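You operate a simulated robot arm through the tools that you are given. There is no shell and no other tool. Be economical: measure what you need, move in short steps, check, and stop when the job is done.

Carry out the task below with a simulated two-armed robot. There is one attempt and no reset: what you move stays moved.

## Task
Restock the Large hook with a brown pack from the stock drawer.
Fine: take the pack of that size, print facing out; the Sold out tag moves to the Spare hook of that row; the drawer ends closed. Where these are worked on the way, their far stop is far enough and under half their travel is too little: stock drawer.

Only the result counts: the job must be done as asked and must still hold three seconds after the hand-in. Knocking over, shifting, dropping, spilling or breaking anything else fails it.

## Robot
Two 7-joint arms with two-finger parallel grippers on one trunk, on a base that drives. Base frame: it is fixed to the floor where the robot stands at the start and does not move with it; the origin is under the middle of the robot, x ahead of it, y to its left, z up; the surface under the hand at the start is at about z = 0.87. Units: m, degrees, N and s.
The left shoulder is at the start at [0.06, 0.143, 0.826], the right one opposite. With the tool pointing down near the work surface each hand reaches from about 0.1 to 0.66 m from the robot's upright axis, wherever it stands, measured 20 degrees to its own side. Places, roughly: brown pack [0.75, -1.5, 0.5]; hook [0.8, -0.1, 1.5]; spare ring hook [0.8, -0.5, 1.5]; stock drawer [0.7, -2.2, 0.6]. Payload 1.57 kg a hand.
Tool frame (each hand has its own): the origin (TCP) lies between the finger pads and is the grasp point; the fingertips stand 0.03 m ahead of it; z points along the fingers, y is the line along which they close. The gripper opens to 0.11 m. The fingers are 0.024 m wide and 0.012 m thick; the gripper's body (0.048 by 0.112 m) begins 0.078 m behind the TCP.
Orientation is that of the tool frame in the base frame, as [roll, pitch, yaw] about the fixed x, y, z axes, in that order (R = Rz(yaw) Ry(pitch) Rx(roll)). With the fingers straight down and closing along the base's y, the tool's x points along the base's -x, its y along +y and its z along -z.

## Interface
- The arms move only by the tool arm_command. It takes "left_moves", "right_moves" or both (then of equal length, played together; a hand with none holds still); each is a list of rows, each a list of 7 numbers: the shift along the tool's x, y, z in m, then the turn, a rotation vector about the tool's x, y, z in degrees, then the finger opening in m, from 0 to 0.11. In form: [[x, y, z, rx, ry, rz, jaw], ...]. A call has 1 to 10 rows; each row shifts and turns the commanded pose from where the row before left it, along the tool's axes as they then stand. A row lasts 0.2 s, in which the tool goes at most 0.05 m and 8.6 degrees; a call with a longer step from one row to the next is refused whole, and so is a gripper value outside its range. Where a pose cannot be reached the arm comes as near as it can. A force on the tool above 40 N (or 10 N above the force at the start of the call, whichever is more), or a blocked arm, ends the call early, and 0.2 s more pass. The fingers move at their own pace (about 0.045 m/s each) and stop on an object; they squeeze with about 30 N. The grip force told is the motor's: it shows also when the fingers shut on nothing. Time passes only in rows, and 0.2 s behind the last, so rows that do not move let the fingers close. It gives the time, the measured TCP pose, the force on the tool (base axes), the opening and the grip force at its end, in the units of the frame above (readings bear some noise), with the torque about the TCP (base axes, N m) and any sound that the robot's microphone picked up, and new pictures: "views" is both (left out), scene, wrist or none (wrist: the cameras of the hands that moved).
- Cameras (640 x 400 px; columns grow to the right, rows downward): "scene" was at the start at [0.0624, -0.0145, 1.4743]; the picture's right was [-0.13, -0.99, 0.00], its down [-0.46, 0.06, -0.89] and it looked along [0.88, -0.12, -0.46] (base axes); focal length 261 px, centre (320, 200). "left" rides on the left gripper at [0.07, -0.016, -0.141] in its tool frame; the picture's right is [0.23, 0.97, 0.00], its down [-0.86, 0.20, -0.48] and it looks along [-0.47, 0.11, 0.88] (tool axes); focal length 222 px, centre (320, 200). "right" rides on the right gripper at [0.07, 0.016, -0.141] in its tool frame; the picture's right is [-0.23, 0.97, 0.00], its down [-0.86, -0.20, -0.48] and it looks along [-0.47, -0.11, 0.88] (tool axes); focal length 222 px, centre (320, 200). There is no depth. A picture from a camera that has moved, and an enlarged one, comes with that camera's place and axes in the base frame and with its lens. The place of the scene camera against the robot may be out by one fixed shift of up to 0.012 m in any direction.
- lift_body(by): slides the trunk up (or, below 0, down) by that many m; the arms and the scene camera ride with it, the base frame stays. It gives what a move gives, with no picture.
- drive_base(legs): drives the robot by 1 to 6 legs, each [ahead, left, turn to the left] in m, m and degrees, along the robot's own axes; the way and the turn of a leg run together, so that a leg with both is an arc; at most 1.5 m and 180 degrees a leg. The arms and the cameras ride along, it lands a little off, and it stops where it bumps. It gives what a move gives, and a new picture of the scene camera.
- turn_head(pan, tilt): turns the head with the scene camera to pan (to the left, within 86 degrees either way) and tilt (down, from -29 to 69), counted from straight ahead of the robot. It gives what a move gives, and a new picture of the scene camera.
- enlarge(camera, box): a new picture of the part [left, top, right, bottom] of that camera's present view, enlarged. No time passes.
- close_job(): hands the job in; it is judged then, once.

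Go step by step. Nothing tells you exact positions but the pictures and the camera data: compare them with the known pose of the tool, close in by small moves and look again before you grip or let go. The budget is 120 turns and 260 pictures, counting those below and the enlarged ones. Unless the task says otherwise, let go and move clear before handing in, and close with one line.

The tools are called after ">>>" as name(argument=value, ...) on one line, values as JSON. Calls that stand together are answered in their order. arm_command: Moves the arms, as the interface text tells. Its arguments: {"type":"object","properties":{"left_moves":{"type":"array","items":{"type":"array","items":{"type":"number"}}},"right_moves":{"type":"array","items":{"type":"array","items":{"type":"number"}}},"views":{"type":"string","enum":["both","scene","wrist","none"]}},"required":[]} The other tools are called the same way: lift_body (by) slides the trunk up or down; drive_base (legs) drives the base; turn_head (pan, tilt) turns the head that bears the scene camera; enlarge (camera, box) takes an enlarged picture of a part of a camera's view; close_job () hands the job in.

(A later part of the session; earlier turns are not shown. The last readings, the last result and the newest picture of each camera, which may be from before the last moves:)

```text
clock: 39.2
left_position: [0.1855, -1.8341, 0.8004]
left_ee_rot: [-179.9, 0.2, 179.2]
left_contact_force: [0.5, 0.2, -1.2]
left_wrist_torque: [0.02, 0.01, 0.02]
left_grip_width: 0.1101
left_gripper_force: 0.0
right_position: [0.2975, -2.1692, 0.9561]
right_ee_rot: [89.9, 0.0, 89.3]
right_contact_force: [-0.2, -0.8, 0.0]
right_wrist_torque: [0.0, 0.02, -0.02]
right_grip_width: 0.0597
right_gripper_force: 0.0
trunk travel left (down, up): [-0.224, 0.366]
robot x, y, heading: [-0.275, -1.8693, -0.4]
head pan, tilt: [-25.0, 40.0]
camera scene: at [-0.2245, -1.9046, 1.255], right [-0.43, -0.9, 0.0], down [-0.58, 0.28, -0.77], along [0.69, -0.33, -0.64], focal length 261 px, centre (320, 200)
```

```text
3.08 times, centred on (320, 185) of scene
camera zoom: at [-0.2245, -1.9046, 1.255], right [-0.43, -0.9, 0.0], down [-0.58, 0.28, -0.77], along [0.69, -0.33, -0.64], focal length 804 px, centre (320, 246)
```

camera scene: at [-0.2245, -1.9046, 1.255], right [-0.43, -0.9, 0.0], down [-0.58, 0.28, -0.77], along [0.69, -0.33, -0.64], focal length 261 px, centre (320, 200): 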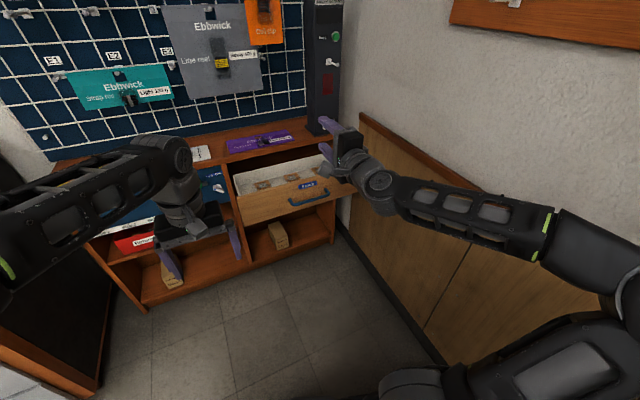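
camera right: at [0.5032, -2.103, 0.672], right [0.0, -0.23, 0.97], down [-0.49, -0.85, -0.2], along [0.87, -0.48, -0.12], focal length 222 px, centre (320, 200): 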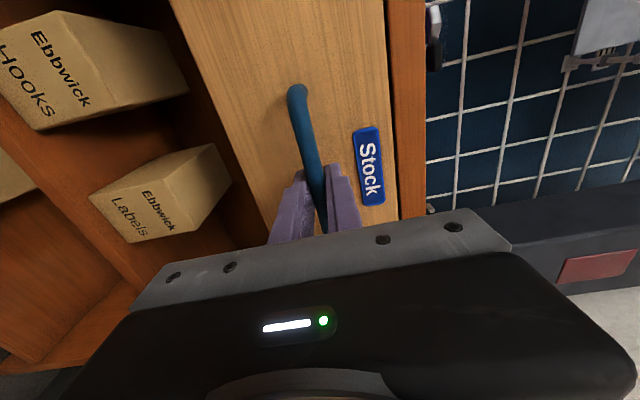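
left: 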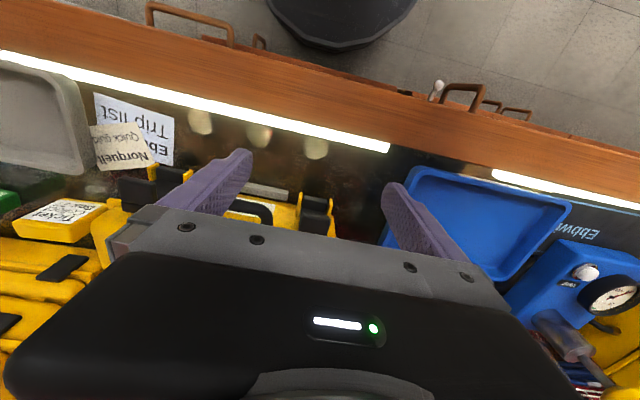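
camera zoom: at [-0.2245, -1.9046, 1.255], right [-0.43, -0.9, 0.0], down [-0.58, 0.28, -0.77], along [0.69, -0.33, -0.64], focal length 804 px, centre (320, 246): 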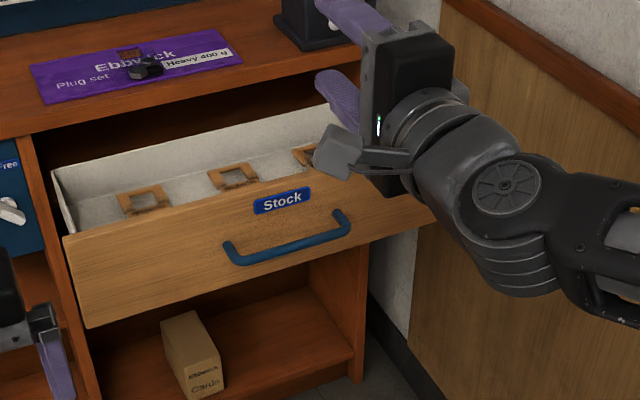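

>>> arm_command(right_moves=[[0, 0, 0, 4.95, 4.95, -4.95, 0.1], [0, 0, 0, 4.95, 4.95, -4.95, 0.1], [0, 0, 0, 4.95, 4.95, -4.95, 0.1], [0, 0, 0, 4.95, 4.95, -4.95, 0.1], [0, 0, 0, 4.95, 4.95, -4.95, 0.1], [0, 0, 0, 4.95, 4.95, -4.95, 0.1], [0, 0, 0, 4.95, 4.95, -4.95, 0.1]], views="none")

>>> arm_command(right_moves=[[0, 0, 0, 4.95, 4.95, -4.95, 0.1], [0, 0, 0, 4.95, 4.95, -4.95, 0.1], [0, 0, 0, 4.95, 4.95, -4.95, 0.1], [0, 0, 0, 4.95, 4.95, -4.95, 0.1], [0, 0, 0, 4.95, 4.95, -4.95, 0.1], [0, 0, 0, 4.95, 4.95, -4.95, 0.1], [0, 0, 0, 4.95, 4.95, -4.95, 0.1]], views="wrist")

```text
clock: 40.8
left_position: [0.1853, -1.8335, 0.801]
left_ee_rot: [-179.9, 0.0, 179.2]
left_contact_force: [-0.3, -0.1, -0.4]
left_wrist_torque: [0.0, 0.02, 0.02]
left_grip_width: 0.11
left_gripper_force: 0.1
right_position: [0.2975, -2.169, 0.9549]
right_ee_rot: [135.0, 19.6, 134.4]
right_contact_force: [-0.5, 0.0, -0.3]
right_wrist_torque: [-0.02, -0.02, 0.04]
right_grip_width: 0.1001
right_gripper_force: 0.0
trunk travel left (down, up): [-0.224, 0.366]
robot x, y, heading: [-0.274, -1.8649, -0.4]
head pan, tilt: [-25.0, 40.0]
```

```text
clock: 42.4
left_position: [0.1841, -1.8347, 0.8006]
left_ee_rot: [-179.8, 0.1, 179.2]
left_contact_force: [-0.4, -0.3, -0.4]
left_wrist_torque: [0.01, -0.01, -0.02]
left_grip_width: 0.11
left_gripper_force: 0.0
right_position: [0.2253, -2.1537, 0.9082]
right_ee_rot: [177.3, 14.5, 173.9]
right_contact_force: [-0.4, 0.4, 0.0]
right_wrist_torque: [0.01, 0.0, 0.0]
right_grip_width: 0.0999
right_gripper_force: 0.1
right hand out of reach, approached as far as the arm can: row 3, 4, 5, 6, 7
trunk travel left (down, up): [-0.224, 0.366]
robot x, y, heading: [-0.271, -1.8711, -0.5]
head pan, tilt: [-25.0, 40.0]
camera right: at [0.1234, -2.1335, 1.0286], right [0.31, 0.95, 0.1], down [0.68, -0.3, 0.67], along [0.66, -0.14, -0.74], focal length 222 px, centre (320, 200)
```

right: 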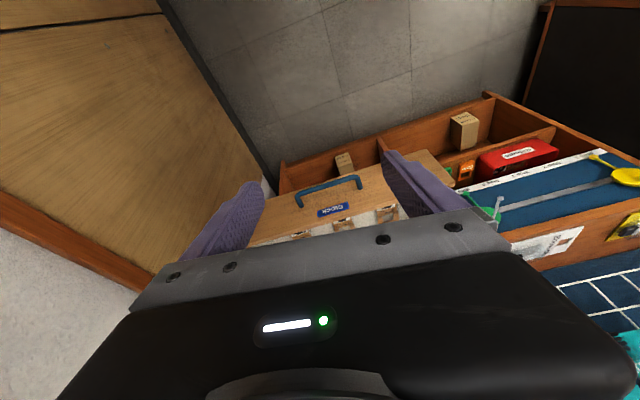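

>>> arm_command(right_moves=[[-0.04, 0, 0.01, 0, 4, 0, 0.1], [-0.04, 0, 0.01, 0, 4, 0, 0.1], [-0.04, 0, 0.01, 0, 4, 0, 0.1], [-0.04, 0, 0, 0, 2.5, 0, 0.1]], views="none")

>>> drive_base(legs=[[0.15, 0, 0]])

>>> arm_command(right_moves=[[0, 0, 0, 0, 0, 0, 0.1]], views="both")

```text
clock: 43.4
left_position: [0.1851, -1.8358, 0.7996]
left_ee_rot: [180.0, 0.0, 179.2]
left_contact_force: [0.9, -0.8, 0.8]
left_wrist_torque: [0.0, 0.02, -0.02]
left_grip_width: 0.1102
left_gripper_force: 0.0
right_position: [0.2253, -2.186, 0.8167]
right_ee_rot: [175.2, 3.8, 174.9]
right_contact_force: [0.1, -0.5, -0.5]
right_wrist_torque: [0.02, 0.02, 0.0]
right_grip_width: 0.1001
right_gripper_force: 0.1
right hand out of reach, approached as far as the arm can: row 1, 2, 3, 4
trunk travel left (down, up): [-0.224, 0.366]
robot x, y, heading: [-0.2723, -1.8673, -0.3]
head pan, tilt: [-25.0, 40.0]
```

```text
clock: 44.8
left_position: [0.335, -1.8363, 0.8003]
left_ee_rot: [-179.9, -0.1, 179.0]
left_contact_force: [-0.6, 0.2, 0.0]
left_wrist_torque: [0.01, -0.02, -0.02]
left_grip_width: 0.1102
left_gripper_force: 0.1
right_position: [0.376, -2.1877, 0.8176]
right_ee_rot: [175.3, 4.0, 174.9]
right_contact_force: [0.4, 0.1, -0.2]
right_wrist_torque: [0.05, 0.02, -0.06]
right_grip_width: 0.1001
right_gripper_force: 0.1
trunk travel left (down, up): [-0.224, 0.366]
robot x, y, heading: [-0.1242, -1.8653, -0.6]
head pan, tilt: [-25.0, 40.0]
camera scene: at [-0.0742, -1.9058, 1.2551], right [-0.43, -0.9, 0.0], down [-0.58, 0.28, -0.77], along [0.69, -0.33, -0.64], focal length 261 px, centre (320, 200)
```

scene: 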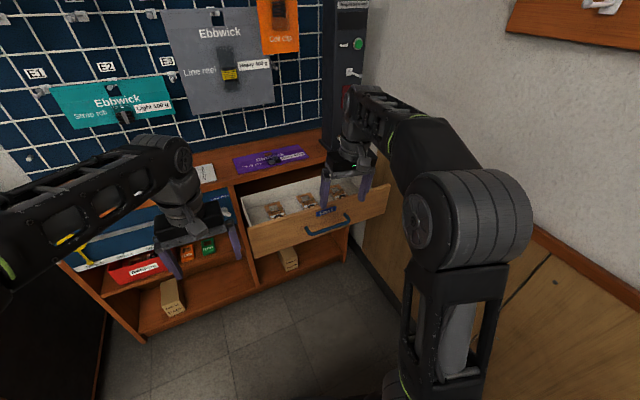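

```text
clock: 45.2
left_position: [0.3363, -1.8363, 0.8013]
left_ee_rot: [-180.0, 0.2, 179.0]
left_contact_force: [0.7, -0.1, 0.3]
left_wrist_torque: [0.01, -0.03, -0.03]
left_grip_width: 0.1097
left_gripper_force: 0.0
right_position: [0.3754, -2.1883, 0.8191]
right_ee_rot: [175.3, 4.0, 174.8]
right_contact_force: [0.8, 0.1, 0.1]
right_wrist_torque: [-0.02, -0.02, 0.02]
right_grip_width: 0.1
right_gripper_force: 0.1
trunk travel left (down, up): [-0.224, 0.366]
robot x, y, heading: [-0.124, -1.8657, -0.4]
head pan, tilt: [-25.0, 40.0]
camera scene: at [-0.0744, -1.9057, 1.2551], right [-0.43, -0.9, 0.0], down [-0.58, 0.28, -0.77], along [0.69, -0.33, -0.64], focal length 261 px, centre (320, 200)
camera right: at [0.2967, -2.1759, 0.9555], right [0.31, 0.95, 0.1], down [0.8, -0.31, 0.52], along [0.52, -0.08, -0.85], focal length 222 px, centre (320, 200)
```

scene: 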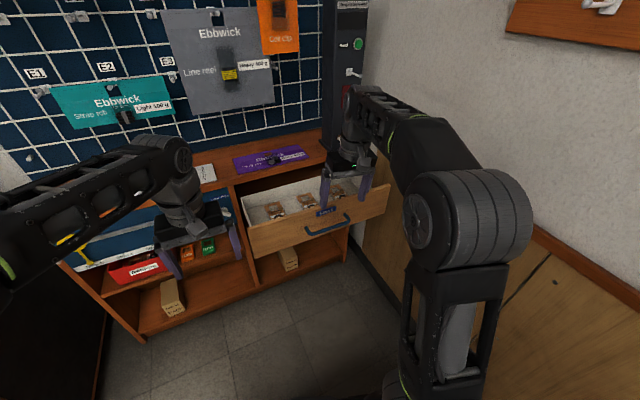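
right: 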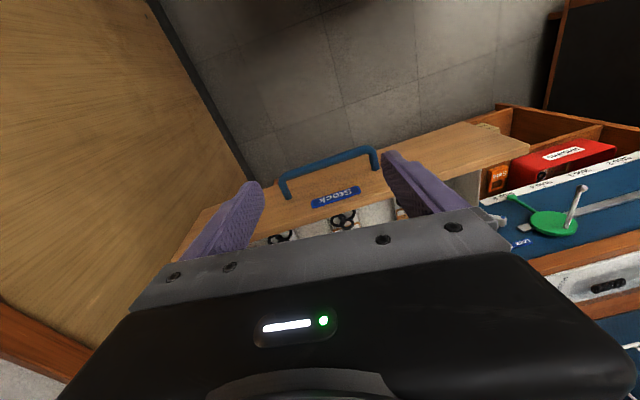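

>>> arm_command(right_moves=[[-0.02, 0, -0.02, 4.7, 4, -5.2, 0.1], [-0.04, 0, -0.02, 0, 0, 0, 0.1], [-0.04, 0, -0.02, 0, 0, 0, 0.1], [-0.02, 0.03, 0, 0, 0, 0, 0.1]], views="both")

>>> enlarge(camera="scene", box=[220, 150, 400, 260])

```text
clock: 46.2
left_position: [0.335, -1.8359, 0.8006]
left_ee_rot: [180.0, 0.1, 179.2]
left_contact_force: [0.4, -0.8, 0.7]
left_wrist_torque: [0.04, 0.0, -0.02]
left_grip_width: 0.1098
left_gripper_force: 0.2
right_position: [0.3966, -2.1601, 0.8225]
right_ee_rot: [175.4, 4.1, 174.8]
right_contact_force: [-0.8, 0.4, 1.2]
right_wrist_torque: [0.0, 0.01, -0.04]
right_grip_width: 0.1002
right_gripper_force: 0.0
right hand out of reach, approached as far as the arm can: row 1, 2, 3
trunk travel left (down, up): [-0.224, 0.366]
robot x, y, heading: [-0.1254, -1.8663, -0.2]
head pan, tilt: [-25.0, 40.0]
camera scene: at [-0.0744, -1.9061, 1.2551], right [-0.43, -0.9, 0.0], down [-0.58, 0.28, -0.77], along [0.69, -0.33, -0.64], focal length 261 px, centre (320, 200)
camera right: at [0.3179, -2.1481, 0.9593], right [0.31, 0.95, 0.1], down [0.8, -0.31, 0.52], along [0.52, -0.08, -0.85], focal length 222 px, centre (320, 200)
```

scene: 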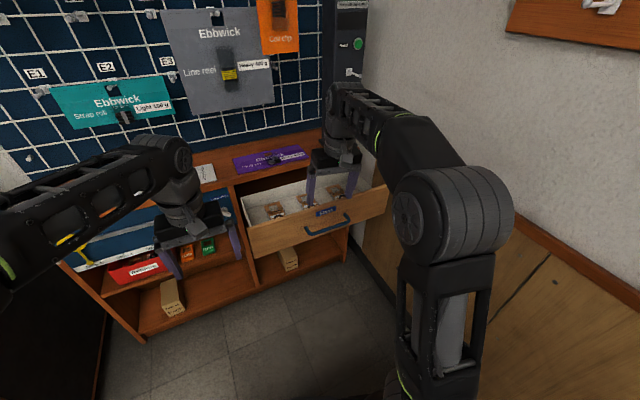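
right: 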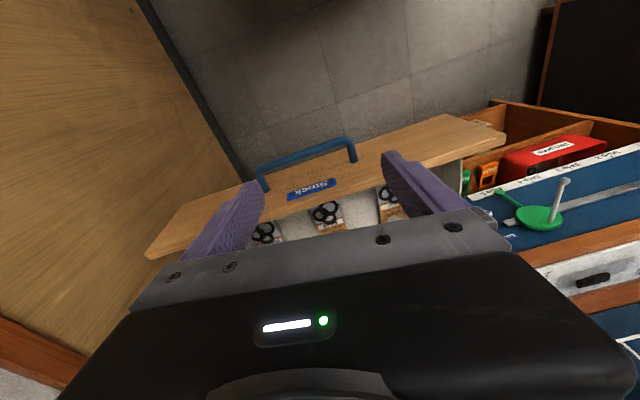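

```text
3.56 times, centred on (310, 205) of scene
camera zoom: at [-0.0744, -1.9061, 1.2551], right [-0.43, -0.9, 0.0], down [-0.58, 0.28, -0.77], along [0.69, -0.33, -0.64], focal length 929 px, centre (356, 182)
```

zoom: 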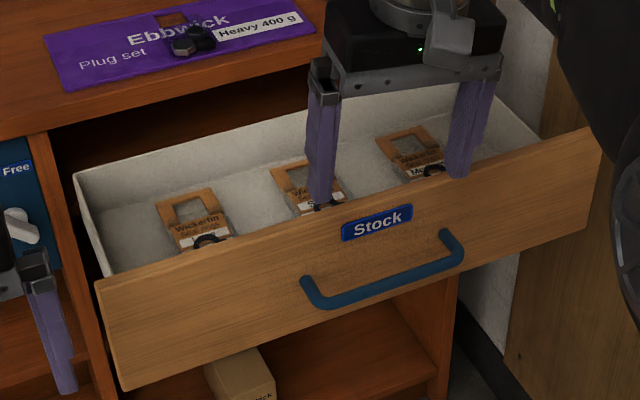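

>>> lift_body(by=0.2)

>>> arm_command(right_moves=[[0, 0, 0.02, 4.7, 4, -5.2, 0.1], [-0.02, 0, 0.04, 0, 0, 0, 0.1], [-0.02, 0, 0.04, 0, 0, 0, 0.1], [-0.02, 0, 0.0, 0, 0, 0, 0.1]], views="both")

>>> enlarge(camera="scene", box=[220, 150, 400, 260])

```text
clock: 48.4
left_position: [0.3355, -1.8357, 1.0014]
left_ee_rot: [-180.0, 0.0, 179.1]
left_contact_force: [-0.4, -0.2, -0.2]
left_wrist_torque: [-0.02, -0.02, -0.01]
left_grip_width: 0.1099
left_gripper_force: 0.1
right_position: [0.3969, -2.1593, 1.0236]
right_ee_rot: [175.3, 4.1, 174.9]
right_contact_force: [-0.9, 0.6, 0.6]
right_wrist_torque: [0.01, -0.01, 0.01]
right_grip_width: 0.0999
right_gripper_force: 0.1
trunk travel left (down, up): [-0.424, 0.166]
robot x, y, heading: [-0.1207, -1.8677, -0.6]
head pan, tilt: [-25.0, 40.0]
```

```text
clock: 49.4
left_position: [0.3344, -1.8361, 1.0006]
left_ee_rot: [-179.9, 0.0, 179.1]
left_contact_force: [-0.7, 0.6, -0.6]
left_wrist_torque: [0.01, 0.03, 0.03]
left_grip_width: 0.1101
left_gripper_force: 0.0
right_position: [0.461, -2.1586, 0.9401]
right_ee_rot: [177.0, 3.1, 176.6]
right_contact_force: [0.1, -0.8, 0.5]
right_wrist_torque: [-0.01, 0.02, -0.03]
right_grip_width: 0.1002
right_gripper_force: 0.1
right hand out of reach, approached as far as the arm can: row 1
trunk travel left (down, up): [-0.424, 0.166]
robot x, y, heading: [-0.1231, -1.8652, -0.3]
head pan, tilt: [-25.0, 40.0]
camera scene: at [-0.0739, -1.9058, 1.4551], right [-0.43, -0.9, 0.0], down [-0.58, 0.28, -0.77], along [0.69, -0.33, -0.64], focal length 261 px, centre (320, 200)
camera right: at [0.385, -2.1459, 1.0772], right [0.28, 0.96, 0.06], down [0.81, -0.27, 0.51], along [0.51, -0.09, -0.86], focal length 222 px, centre (320, 200)
```

scene: 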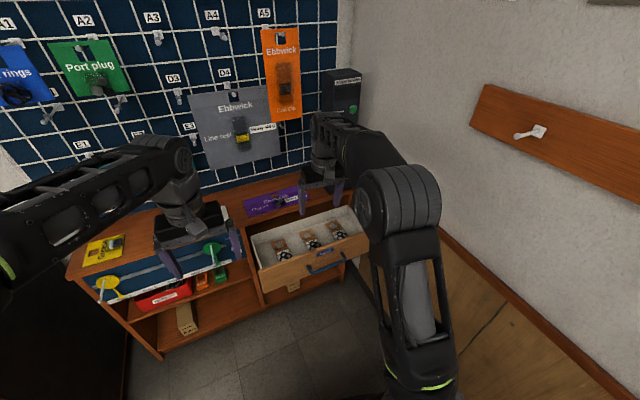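
right: 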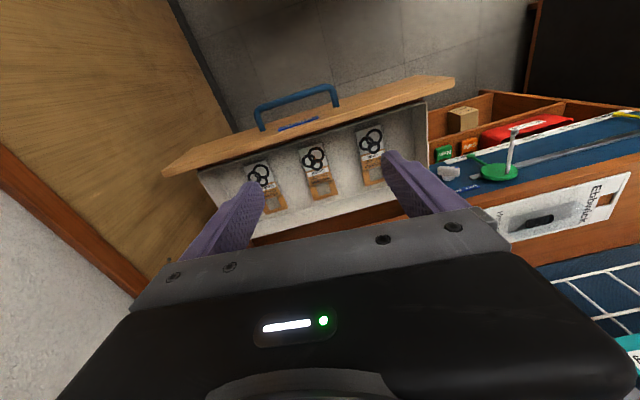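

```text
3.56 times, centred on (310, 205) of scene
camera zoom: at [-0.0739, -1.9058, 1.4551], right [-0.43, -0.9, 0.0], down [-0.58, 0.28, -0.77], along [0.69, -0.33, -0.64], focal length 929 px, centre (356, 182)
```

zoom: 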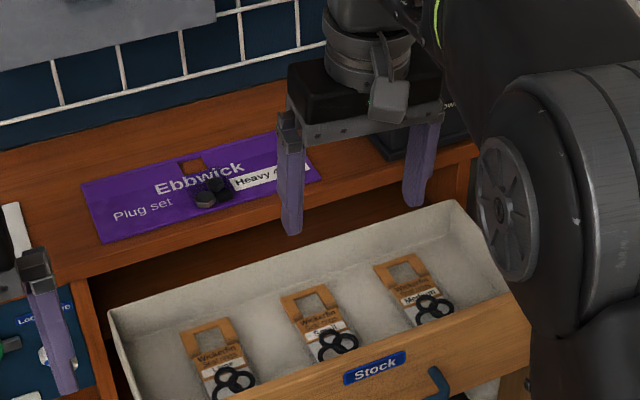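

>>> enlarge(camera="scene", box=[262, 222, 352, 278])

>>> enlarge(camera="right", box=[220, 110, 420, 235])

```text
7.11 times, centred on (307, 250) of scene
camera zoom: at [-0.0739, -1.9058, 1.4551], right [-0.43, -0.9, 0.0], down [-0.58, 0.28, -0.77], along [0.69, -0.33, -0.64], focal length 1859 px, centre (412, -156)
```

zoom: 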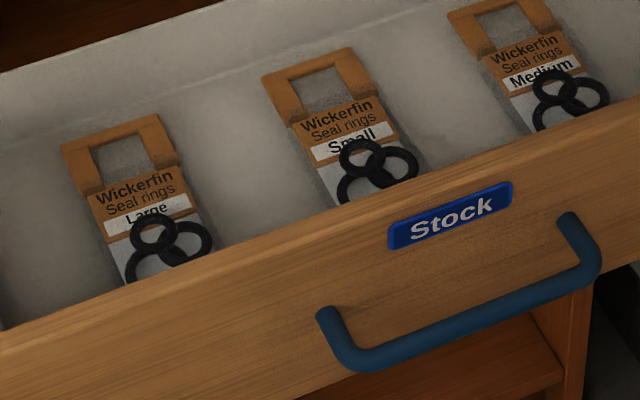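

```text
3.20 times, centred on (320, 172) of right
camera zoom: at [0.385, -2.1459, 1.0772], right [0.28, 0.96, 0.06], down [0.81, -0.27, 0.51], along [0.51, -0.09, -0.86], focal length 711 px, centre (320, 288)
```

zoom: 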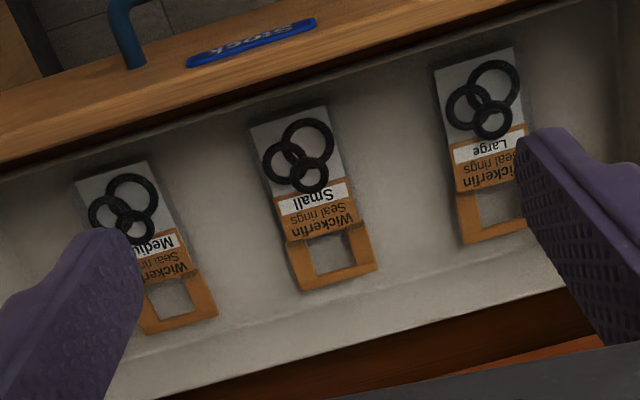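

The Large pack is the leftmost, lying along x from about 0.52 to 0.647 at y≈-2.058, z≈0.64, width ≈0.052. I'll drive forward 0.1 and move above it.

>>> drive_base(legs=[[0.1, 0, 0]])

>>> arm_command(right_moves=[[0, 0.03, 0, 3, 3.1, -3.4, 0.08], [0, 0.035, 0.03, 0, 0, 0, 0.08], [0, 0.035, 0.04, 0, 0, 0, 0.08], [0, 0, 0.03, 0, 0, 0, 0.08]], views="both")

>>> enlarge(camera="right", box=[200, 60, 440, 240])

```text
clock: 50.5
left_position: [0.4377, -1.8365, 0.9995]
left_ee_rot: [-179.8, 0.0, 179.3]
left_contact_force: [-0.1, -0.1, -1.1]
left_wrist_torque: [0.0, 0.04, -0.01]
left_grip_width: 0.11
left_gripper_force: 0.0
right_position: [0.5627, -2.1608, 0.9387]
right_ee_rot: [177.1, 3.1, 176.6]
right_contact_force: [0.2, -0.4, -0.8]
right_wrist_torque: [-0.02, 0.05, 0.02]
right_grip_width: 0.1
right_gripper_force: 0.0
trunk travel left (down, up): [-0.424, 0.166]
robot x, y, heading: [-0.0207, -1.866, -0.6]
head pan, tilt: [-25.0, 40.0]
camera scene: at [0.0285, -1.9066, 1.455], right [-0.43, -0.9, 0.0], down [-0.58, 0.28, -0.77], along [0.69, -0.33, -0.64], focal length 261 px, centre (320, 200)
```

scene: 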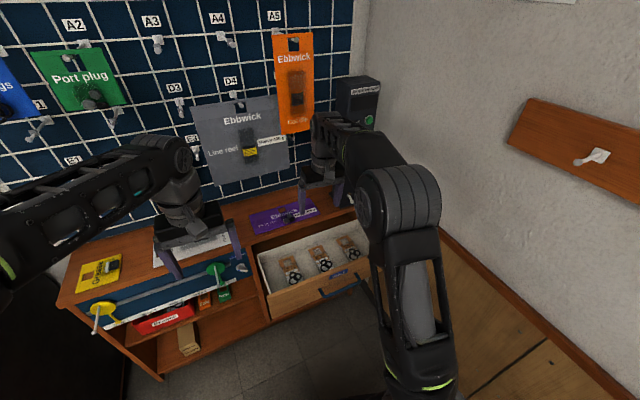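

```text
refused: row 3 steps farther than a row can; nothing moved
```

```text
2.22 times, centred on (320, 150) of right
camera zoom: at [0.4869, -2.1464, 1.0769], right [0.28, 0.96, 0.06], down [0.81, -0.27, 0.51], along [0.51, -0.09, -0.86], focal length 494 px, centre (320, 311)
```

zoom: 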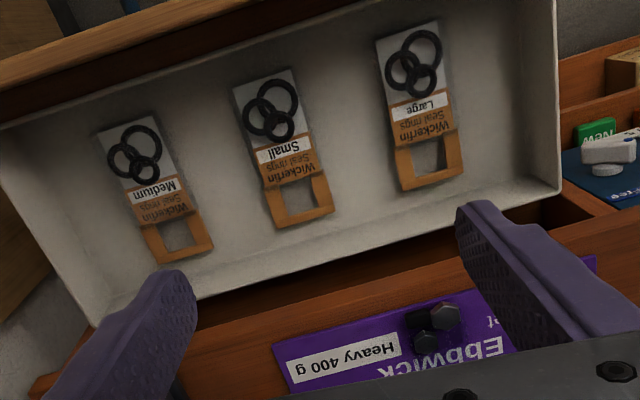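

>>> arm_command(right_moves=[[0.005, 0.03, 0, 3, 3.1, -3.4, 0.08], [0.005, 0.035, 0.02, 0, 0, 0, 0.08], [0, 0.035, 0.03, 0, 0, 0, 0.08], [0, 0, 0.04, 0, 0, 0, 0.08], [0, 0, 0.04, 0, 0, 0, 0.08]], views="both")

>>> enlarge(camera="right", box=[200, 60, 440, 240])

```text
clock: 51.7
left_position: [0.4377, -1.8365, 1.0006]
left_ee_rot: [-179.9, -0.1, 179.2]
left_contact_force: [0.6, -0.5, -0.2]
left_wrist_torque: [0.03, -0.02, 0.01]
left_grip_width: 0.1101
left_gripper_force: 0.0
right_position: [0.5541, -2.0585, 0.8111]
right_ee_rot: [-179.9, 0.1, -180.0]
right_contact_force: [0.2, -0.2, -0.2]
right_wrist_torque: [0.01, -0.04, -0.01]
right_grip_width: 0.08
right_gripper_force: 0.2
trunk travel left (down, up): [-0.424, 0.166]
robot x, y, heading: [-0.0224, -1.8686, -0.2]
head pan, tilt: [-25.0, 40.0]
camera scene: at [0.0273, -1.9067, 1.4551], right [-0.43, -0.9, 0.0], down [-0.58, 0.28, -0.77], along [0.69, -0.33, -0.64], focal length 261 px, centre (320, 200)
camera right: at [0.4845, -2.0424, 0.9511], right [0.22, 0.97, 0.0], down [0.85, -0.2, 0.48], along [0.47, -0.11, -0.88], focal length 222 px, centre (320, 200)
```

scene: 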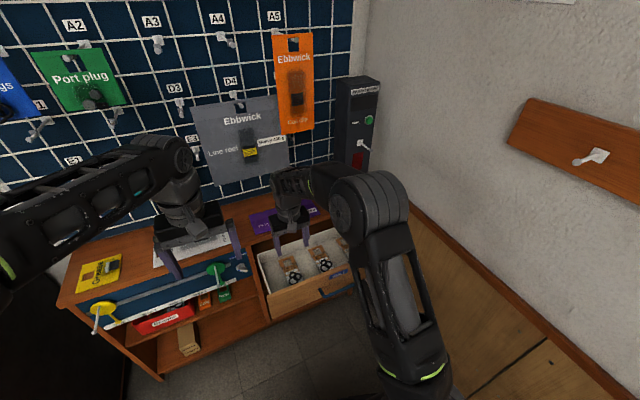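
right: 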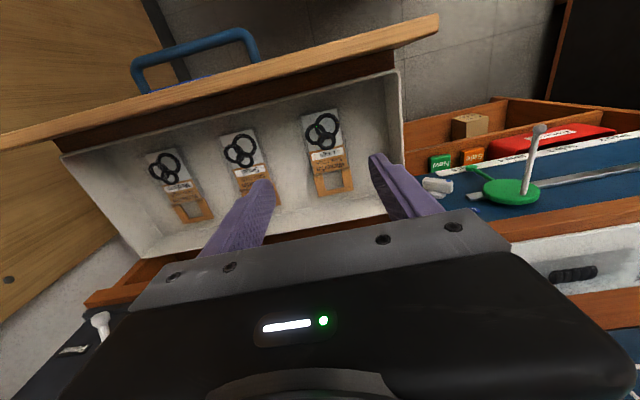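

```text
2.22 times, centred on (320, 150) of right
camera zoom: at [0.4845, -2.0424, 0.9511], right [0.22, 0.97, 0.0], down [0.85, -0.2, 0.48], along [0.47, -0.11, -0.88], focal length 494 px, centre (320, 311)
```

zoom: 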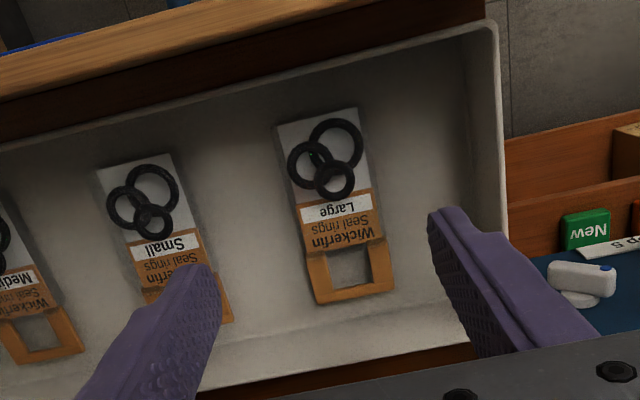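

>>> arm_command(right_moves=[[0, 0.002, 0.04, 0, 0, 0, 0.08], [0, 0, 0.04, 0, 0, 0, 0.08], [0, 0, 0.03, 0, 0, 0, 0.08], [0, 0, 0.02, 0, 0, 0, 0.08], [0, 0, 0.008, 0, 0, 0, 0.08]], views="both")

>>> enlarge(camera="right", box=[200, 60, 440, 240])

>>> enlarge(camera="scene", box=[250, 210, 360, 290])

```text
clock: 52.9
left_position: [0.4364, -1.8365, 1.001]
left_ee_rot: [-179.8, -0.1, 179.2]
left_contact_force: [-1.0, 0.7, 0.0]
left_wrist_torque: [-0.03, 0.01, 0.05]
left_grip_width: 0.1103
left_gripper_force: 0.1
right_position: [0.5558, -2.058, 0.6728]
right_ee_rot: [-179.7, 0.2, -180.0]
right_contact_force: [0.9, 0.1, -0.6]
right_wrist_torque: [0.0, 0.02, -0.01]
right_grip_width: 0.0802
right_gripper_force: 0.0
trunk travel left (down, up): [-0.424, 0.166]
robot x, y, heading: [-0.0223, -1.8645, -0.4]
head pan, tilt: [-25.0, 40.0]
camera scene: at [0.0269, -1.9065, 1.4551], right [-0.43, -0.9, 0.0], down [-0.58, 0.28, -0.77], along [0.69, -0.33, -0.64], focal length 261 px, centre (320, 200)
camera right: at [0.4846, -2.0425, 0.813], right [0.23, 0.97, 0.0], down [0.85, -0.2, 0.48], along [0.47, -0.11, -0.88], focal length 222 px, centre (320, 200)
```

scene: 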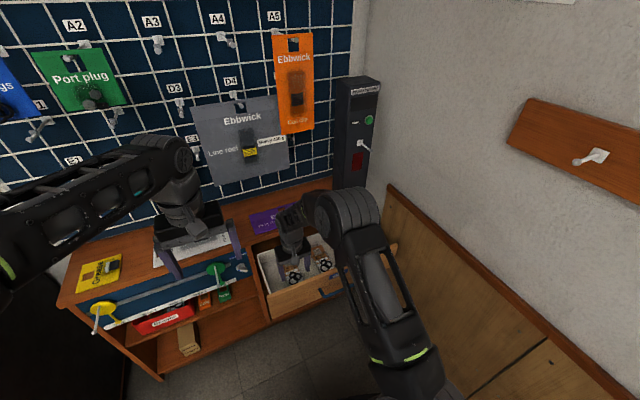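
right: 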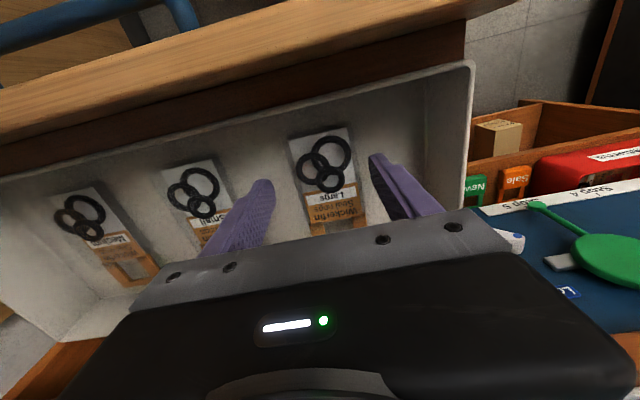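

```text
2.22 times, centred on (320, 150) of right
camera zoom: at [0.4846, -2.0425, 0.813], right [0.23, 0.97, 0.0], down [0.85, -0.2, 0.48], along [0.47, -0.11, -0.88], focal length 494 px, centre (320, 311)
```

zoom: 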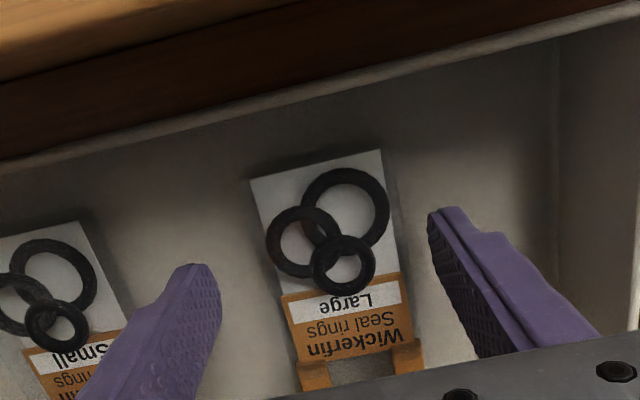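

```text
5.00 times, centred on (305, 250) of scene
camera zoom: at [0.0269, -1.9065, 1.4551], right [-0.43, -0.9, 0.0], down [-0.58, 0.28, -0.77], along [0.69, -0.33, -0.64], focal length 1307 px, centre (395, -50)
```

zoom: 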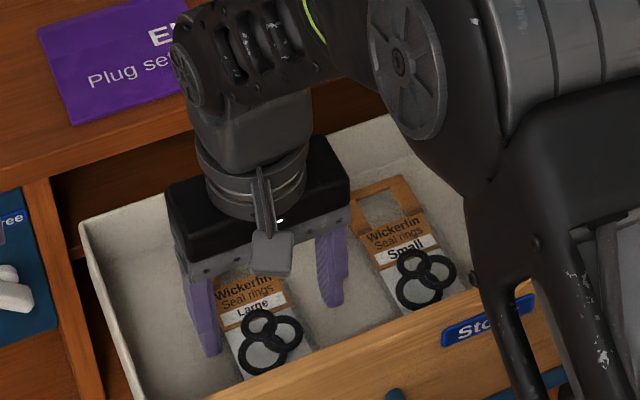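

>>> arm_command(right_moves=[[0, 0.002, 0.006, 0, 0, 0, 0.08], [0, 0, 0.006, 0, 0, 0, 0.08], [0, 0, 0.005, 0, 0, 0, 0.08]], views="wrist")

>>> enlarge(camera="scene", box=[250, 210, 360, 290])

```text
clock: 53.7
left_position: [0.4371, -1.8365, 0.9992]
left_ee_rot: [-179.9, -0.1, 179.2]
left_contact_force: [-0.2, 0.5, 0.5]
left_wrist_torque: [0.02, 0.0, -0.01]
left_grip_width: 0.1099
left_gripper_force: 0.2
right_position: [0.5555, -2.0562, 0.6554]
right_ee_rot: [-179.8, 0.1, -179.9]
right_contact_force: [-0.3, -0.1, -0.1]
right_wrist_torque: [0.02, 0.01, 0.02]
right_grip_width: 0.0801
right_gripper_force: 0.0
trunk travel left (down, up): [-0.424, 0.166]
robot x, y, heading: [-0.0195, -1.8699, -0.5]
head pan, tilt: [-25.0, 40.0]
camera right: at [0.4849, -2.0402, 0.7965], right [0.22, 0.97, 0.0], down [0.85, -0.2, 0.48], along [0.47, -0.11, -0.88], focal length 222 px, centre (320, 200)
```

right: 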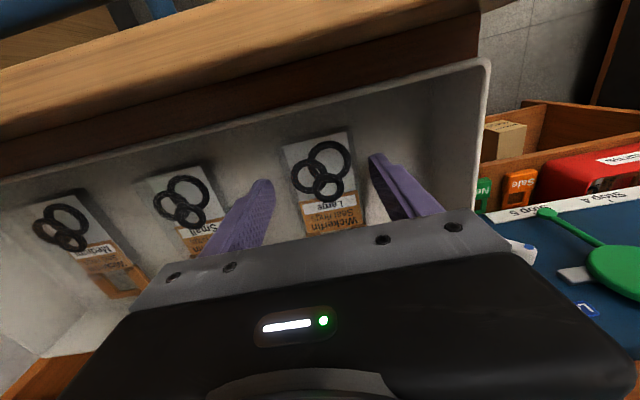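

```text
5.00 times, centred on (305, 250) of scene
camera zoom: at [0.0269, -1.9065, 1.4551], right [-0.43, -0.9, 0.0], down [-0.58, 0.28, -0.77], along [0.69, -0.33, -0.64], focal length 1307 px, centre (395, -50)
```

zoom: 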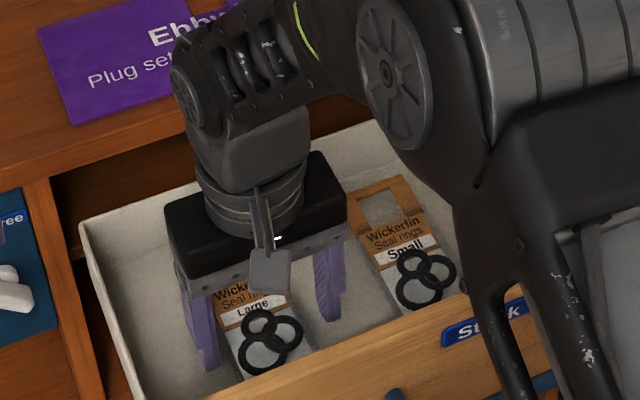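

>>> arm_command(right_moves=[[0, 0, 0.004, 0, 0, 0, 0.08], [0, 0, 0.004, 0, 0, 0, 0.08], [0, 0, 0, 0, 0, 0, 0.08]], views="none")

>>> enlarge(camera="right", box=[200, 60, 440, 240])

```text
clock: 54.5
left_position: [0.4353, -1.8379, 1.0001]
left_ee_rot: [-179.9, -0.1, 179.2]
left_contact_force: [-0.3, -0.4, 0.2]
left_wrist_torque: [0.01, -0.02, 0.0]
left_grip_width: 0.1099
left_gripper_force: 0.0
right_position: [0.5565, -2.0571, 0.6475]
right_ee_rot: [-179.7, 0.3, -179.9]
right_contact_force: [-0.9, 0.2, -0.7]
right_wrist_torque: [0.0, -0.01, -0.03]
right_grip_width: 0.0803
right_gripper_force: 0.0
trunk travel left (down, up): [-0.424, 0.166]
robot x, y, heading: [-0.0214, -1.8695, -0.6]
head pan, tilt: [-25.0, 40.0]
```

```text
2.22 times, centred on (320, 150) of right
camera zoom: at [0.485, -2.0402, 0.7886], right [0.23, 0.97, 0.0], down [0.85, -0.2, 0.48], along [0.47, -0.11, -0.88], focal length 494 px, centre (320, 311)
```

zoom: 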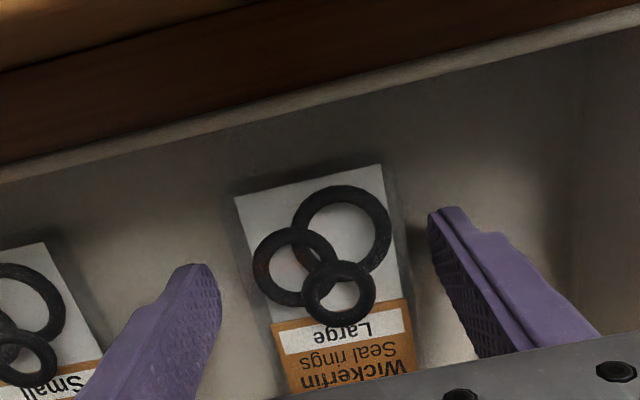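

>>> arm_command(right_moves=[[0, 0, 0.003, 0, 0, 0, 0.08], [0, 0, 0.003, 0, 0, 0, 0.08], [0, 0, 0, 0, 0, 0, 0.08]], views="none")

>>> enlarge(camera="scene", box=[270, 240, 330, 290])

```text
clock: 55.3
left_position: [0.4372, -1.8374, 1.0005]
left_ee_rot: [-179.8, 0.0, 179.2]
left_contact_force: [0.0, -0.2, 0.0]
left_wrist_torque: [-0.02, 0.01, -0.02]
left_grip_width: 0.11
left_gripper_force: 0.1
right_position: [0.555, -2.0558, 0.6418]
right_ee_rot: [-179.8, 0.2, -179.9]
right_contact_force: [-0.1, -1.1, 0.3]
right_wrist_torque: [0.03, -0.02, -0.02]
right_grip_width: 0.08
right_gripper_force: 0.1
trunk travel left (down, up): [-0.424, 0.166]
robot x, y, heading: [-0.0233, -1.8665, -0.3]
head pan, tilt: [-25.0, 40.0]
```

```text
8.00 times, centred on (300, 265) of scene
camera zoom: at [0.0269, -1.9065, 1.4551], right [-0.43, -0.9, 0.0], down [-0.58, 0.28, -0.77], along [0.69, -0.33, -0.64], focal length 2091 px, centre (480, -320)
```

zoom: 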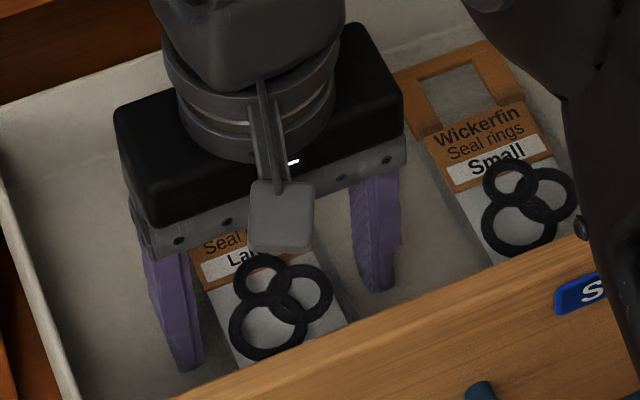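

>>> arm_command(right_moves=[[0, 0, 0.003, 0, 0, 0, 0.08], [0, 0, 0.003, 0, 0, 0, 0.08], [0, 0, 0, 0, 0, 0, 0.08]], views="none")

>>> enlarge(camera="right", box=[200, 60, 440, 240])

```text
clock: 56.1
left_position: [0.4362, -1.8359, 1.0018]
left_ee_rot: [-179.9, 0.1, 179.2]
left_contact_force: [-0.4, 0.2, -0.9]
left_wrist_torque: [0.0, -0.01, -0.02]
left_grip_width: 0.1101
left_gripper_force: 0.1
right_position: [0.555, -2.0564, 0.6382]
right_ee_rot: [-179.7, 0.4, -179.9]
right_contact_force: [0.5, -0.9, 17.5]
right_wrist_torque: [0.72, 0.19, 0.12]
right_grip_width: 0.0794
right_gripper_force: 0.2
trunk travel left (down, up): [-0.424, 0.166]
robot x, y, heading: [-0.0213, -1.8675, -0.5]
head pan, tilt: [-25.0, 40.0]
```

```text
2.22 times, centred on (320, 150) of right
camera zoom: at [0.485, -2.0399, 0.7786], right [0.23, 0.97, 0.0], down [0.85, -0.2, 0.48], along [0.47, -0.11, -0.87], focal length 494 px, centre (320, 311)
```

zoom: 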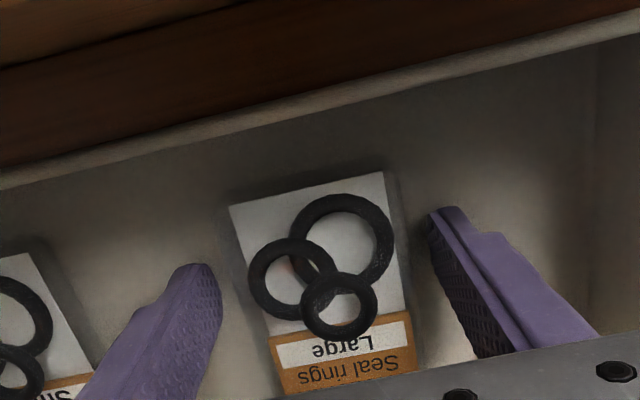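

Fingertips touched the drawer floor. Back up 2 mm and close.

>>> arm_command(right_moves=[[0, 0, -0.0035, 0, 0, 0, 0.08], [0, 0, 0, 0, 0, 0, 0.05], [0, 0, 0, 0, 0, 0, 0.03], [0, 0, 0, 0, 0, 0, 0.03], [0, 0, 0, 0, 0, 0, 0.03]], views="none")

>>> enlarge(camera="right", box=[200, 60, 440, 240])

```text
clock: 57.3
left_position: [0.4375, -1.8373, 1.0011]
left_ee_rot: [-179.9, 0.0, 179.2]
left_contact_force: [-0.5, 0.4, 0.8]
left_wrist_torque: [-0.01, 0.02, 0.03]
left_grip_width: 0.1098
left_gripper_force: 0.1
right_position: [0.556, -2.0563, 0.6395]
right_ee_rot: [-179.8, 0.0, -179.9]
right_contact_force: [-0.3, 0.4, 0.2]
right_wrist_torque: [-0.02, 0.0, 0.01]
right_grip_width: 0.0586
right_gripper_force: 30.1
trunk travel left (down, up): [-0.424, 0.166]
robot x, y, heading: [-0.0199, -1.8681, -0.5]
head pan, tilt: [-25.0, 40.0]
```

```text
2.22 times, centred on (320, 150) of right
camera zoom: at [0.485, -2.0403, 0.7804], right [0.23, 0.97, 0.0], down [0.85, -0.2, 0.48], along [0.47, -0.11, -0.88], focal length 494 px, centre (320, 311)
```

zoom: 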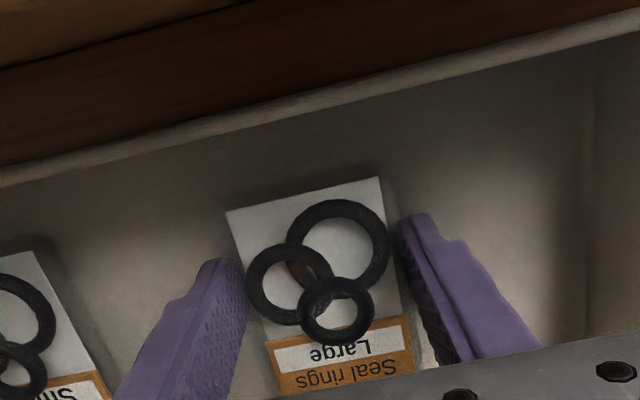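

Gripped at 0.0586 m with 30 N. Lifting gently and checking.

>>> arm_command(right_moves=[[0, 0, -0.01, 0, 0, 0, 0.03], [0, 0, -0.02, 0, 0, 0, 0.03], [0, 0, -0.03, 0, 0, 0, 0.03], [0, 0, -0.04, 0, 0, 0, 0.03], [0, 0, -0.04, 0, 0, 0, 0.03], [0, 0, -0.04, 0, 0, 0, 0.03], [0, 0, -0.04, 0, 0, 0, 0.03]], views="both")

```text
clock: 58.9
left_position: [0.437, -1.8357, 1.0002]
left_ee_rot: [-180.0, 0.1, 179.2]
left_contact_force: [0.1, 0.3, 0.5]
left_wrist_torque: [0.01, 0.01, 0.0]
left_grip_width: 0.1099
left_gripper_force: 0.1
right_position: [0.552, -2.056, 0.8605]
right_ee_rot: [-179.8, 0.1, -180.0]
right_contact_force: [-0.8, 0.6, -0.5]
right_wrist_torque: [0.01, -0.04, -0.04]
right_grip_width: 0.0586
right_gripper_force: 30.9
trunk travel left (down, up): [-0.424, 0.166]
robot x, y, heading: [-0.0186, -1.8653, -0.5]
head pan, tilt: [-25.0, 40.0]
camera scene: at [0.0266, -1.9065, 1.4551], right [-0.43, -0.9, 0.0], down [-0.58, 0.28, -0.77], along [0.69, -0.33, -0.64], focal length 261 px, centre (320, 200)
camera right: at [0.4827, -2.0399, 1.0013], right [0.23, 0.97, 0.0], down [0.85, -0.2, 0.48], along [0.47, -0.11, -0.88], focal length 222 px, centre (320, 200)
```

scene: 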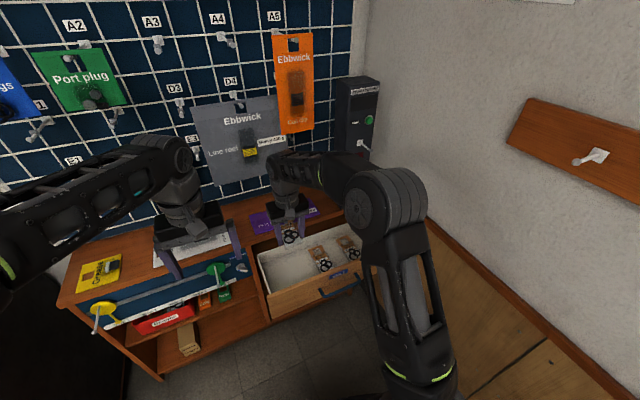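
right: 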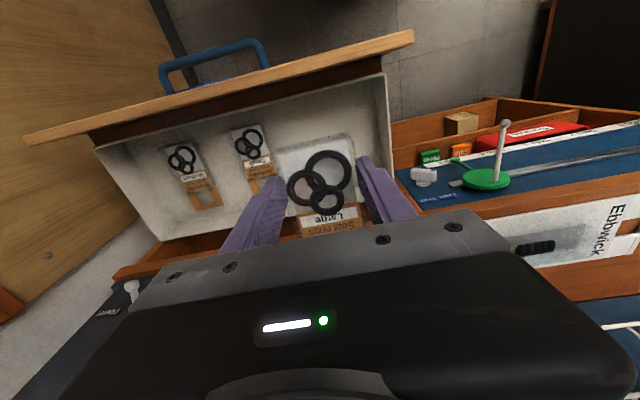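

Pack is held. Now I'll move the right hand aside to the right, and bring the left hand (closed, tilted forward) to push the drawer shut.

>>> arm_command(right_moves=[[0.01, -0.03, -0.02, 0, 0, 0, 0.03], [0.01, -0.04, -0.02, 0, 0, 0, 0.03], [0.01, -0.04, -0.01, 0, 0, 0, 0.03], [0.01, -0.04, 0, 0, 0, 0, 0.03], [0.01, -0.02, 0, 0, 0, 0, 0.03], [0, 0, 0, 0, 0, 0, 0.03], [0, 0, 0, 0, 0, 0, 0.03]], left_moves=[[0.02, 0, 0, 0, -8.5, 0, 0.0], [0, 0, 0, 0, -8.5, 0, 0.0], [0, 0, 0, 0, -8.5, 0, 0.0], [0, 0, 0, 0, -8.5, 0, 0.0], [0, 0, 0, 0, -8.5, 0, 0.0], [0, 0, 0, 0, -8.5, 0, 0.0], [0, 0, 0, 0, -8.5, 0, 0.0]], views="scene")

```text
clock: 60.5
left_position: [0.4173, -1.837, 1.0008]
left_ee_rot: [-179.6, 59.6, 179.3]
left_contact_force: [0.4, -0.3, -0.3]
left_wrist_torque: [0.01, 0.05, 0.01]
left_grip_width: 0.0
left_gripper_force: 18.6
right_position: [0.5041, -2.2254, 0.9108]
right_ee_rot: [-179.9, 0.2, -179.9]
right_contact_force: [0.4, 0.3, -1.5]
right_wrist_torque: [0.04, -0.01, -0.01]
right_grip_width: 0.0588
right_gripper_force: 30.3
trunk travel left (down, up): [-0.424, 0.166]
robot x, y, heading: [-0.0232, -1.8701, -0.5]
head pan, tilt: [-25.0, 40.0]
camera scene: at [0.0269, -1.9066, 1.4551], right [-0.43, -0.9, 0.0], down [-0.58, 0.28, -0.77], along [0.69, -0.33, -0.64], focal length 261 px, centre (320, 200)
```

scene: 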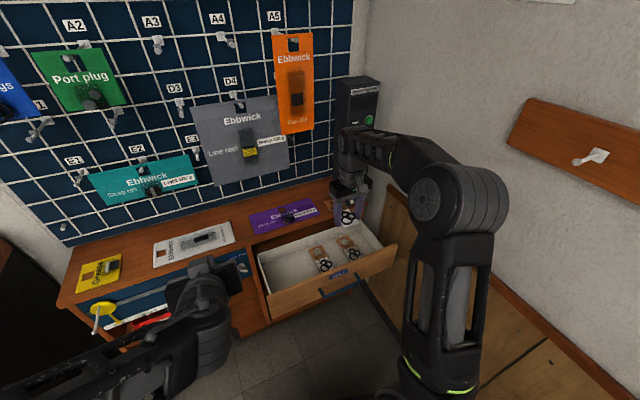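

>>> arm_command(left_moves=[[0.0382, -0.0241, 0.0139, 0, 0, 0, 0.0], [0.0382, -0.0241, 0.0139, 0, 0, 0, 0.0], [0.0382, -0.0241, 0.0139, 0, 0, 0, 0.0], [0.0382, -0.0241, 0.0139, 0, 0, 0, 0.0], [0.0382, -0.0241, 0.0139, 0, 0, 0, 0.0], [0.0382, -0.0241, 0.0139, 0, 0, 0, 0.0], [0.0382, -0.0241, 0.0139, 0, 0, 0, 0.0]], views="both")

```text
clock: 62.1
left_position: [0.3704, -2.007, 0.7322]
left_ee_rot: [-177.7, 60.5, -178.2]
left_contact_force: [0.5, -0.7, 0.1]
left_wrist_torque: [-0.01, 0.03, 0.0]
left_grip_width: 0.0002
left_gripper_force: 20.6
right_position: [0.5052, -2.2251, 0.9112]
right_ee_rot: [-179.8, 0.1, -179.9]
right_contact_force: [-0.6, -0.2, -0.2]
right_wrist_torque: [0.0, 0.0, -0.02]
right_grip_width: 0.0584
right_gripper_force: 29.5
trunk travel left (down, up): [-0.424, 0.166]
robot x, y, heading: [-0.0217, -1.867, -0.5]
head pan, tilt: [-25.0, 40.0]
camera scene: at [0.027, -1.9066, 1.4552], right [-0.43, -0.9, 0.0], down [-0.58, 0.28, -0.77], along [0.69, -0.33, -0.64], focal length 261 px, centre (320, 200)
camera left: at [0.2127, -2.0218, 0.741], right [-0.11, 0.97, -0.22], down [0.0, 0.22, 0.98], along [0.99, 0.11, -0.03], focal length 222 px, centre (320, 200)
```

scene: 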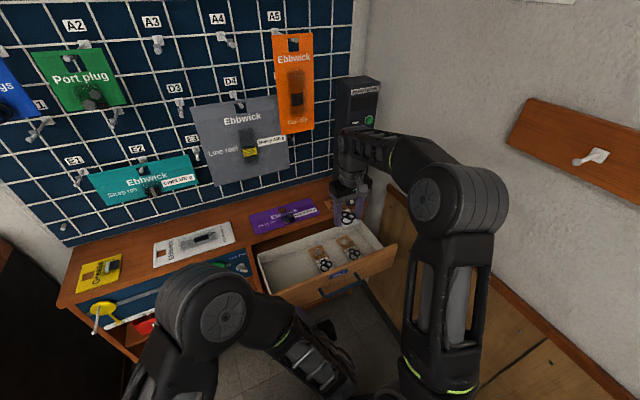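
left: 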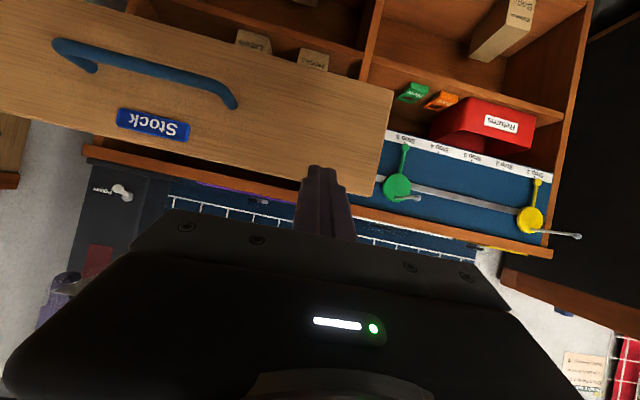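

>>> arm_command(left_moves=[[0.03, -0.01, 0.0175, 0, 0, 0, 0.0], [0.03, -0.01, 0.0175, 0, 0, 0, 0.0], [-0.01, 0, 0.0173, 0, 0, 0, 0.0], [-0.01, 0, 0.0173, 0, 0, 0, 0.0]], views="both")

```text
clock: 63.1
left_position: [0.4029, -2.0281, 0.6535]
left_ee_rot: [-179.0, 59.9, 179.9]
left_contact_force: [0.3, 0.4, -0.5]
left_wrist_torque: [0.0, 0.01, 0.02]
left_grip_width: 0.0
left_gripper_force: 21.4
right_position: [0.5055, -2.2261, 0.9105]
right_ee_rot: [-179.9, 0.1, -179.9]
right_contact_force: [0.5, 0.0, -0.6]
right_wrist_torque: [0.01, -0.02, -0.01]
right_grip_width: 0.0587
right_gripper_force: 29.1
trunk travel left (down, up): [-0.424, 0.166]
robot x, y, heading: [-0.0229, -1.8671, -0.8]
head pan, tilt: [-25.0, 40.0]
camera scene: at [0.0273, -1.9069, 1.4551], right [-0.43, -0.9, 0.0], down [-0.58, 0.28, -0.77], along [0.69, -0.33, -0.64], focal length 261 px, centre (320, 200)
camera left: at [0.2458, -2.0427, 0.6648], right [-0.1, 0.97, -0.21], down [0.02, 0.21, 0.98], along [0.99, 0.09, -0.04], focal length 222 px, centre (320, 200)
```

scene: 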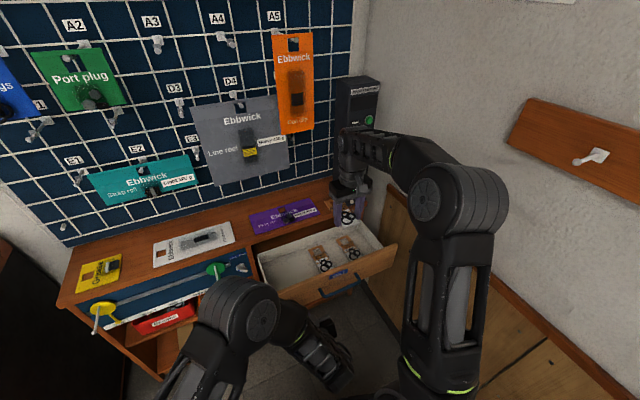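
left: 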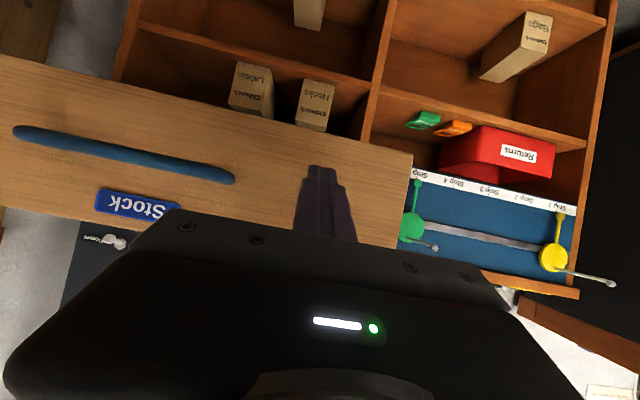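

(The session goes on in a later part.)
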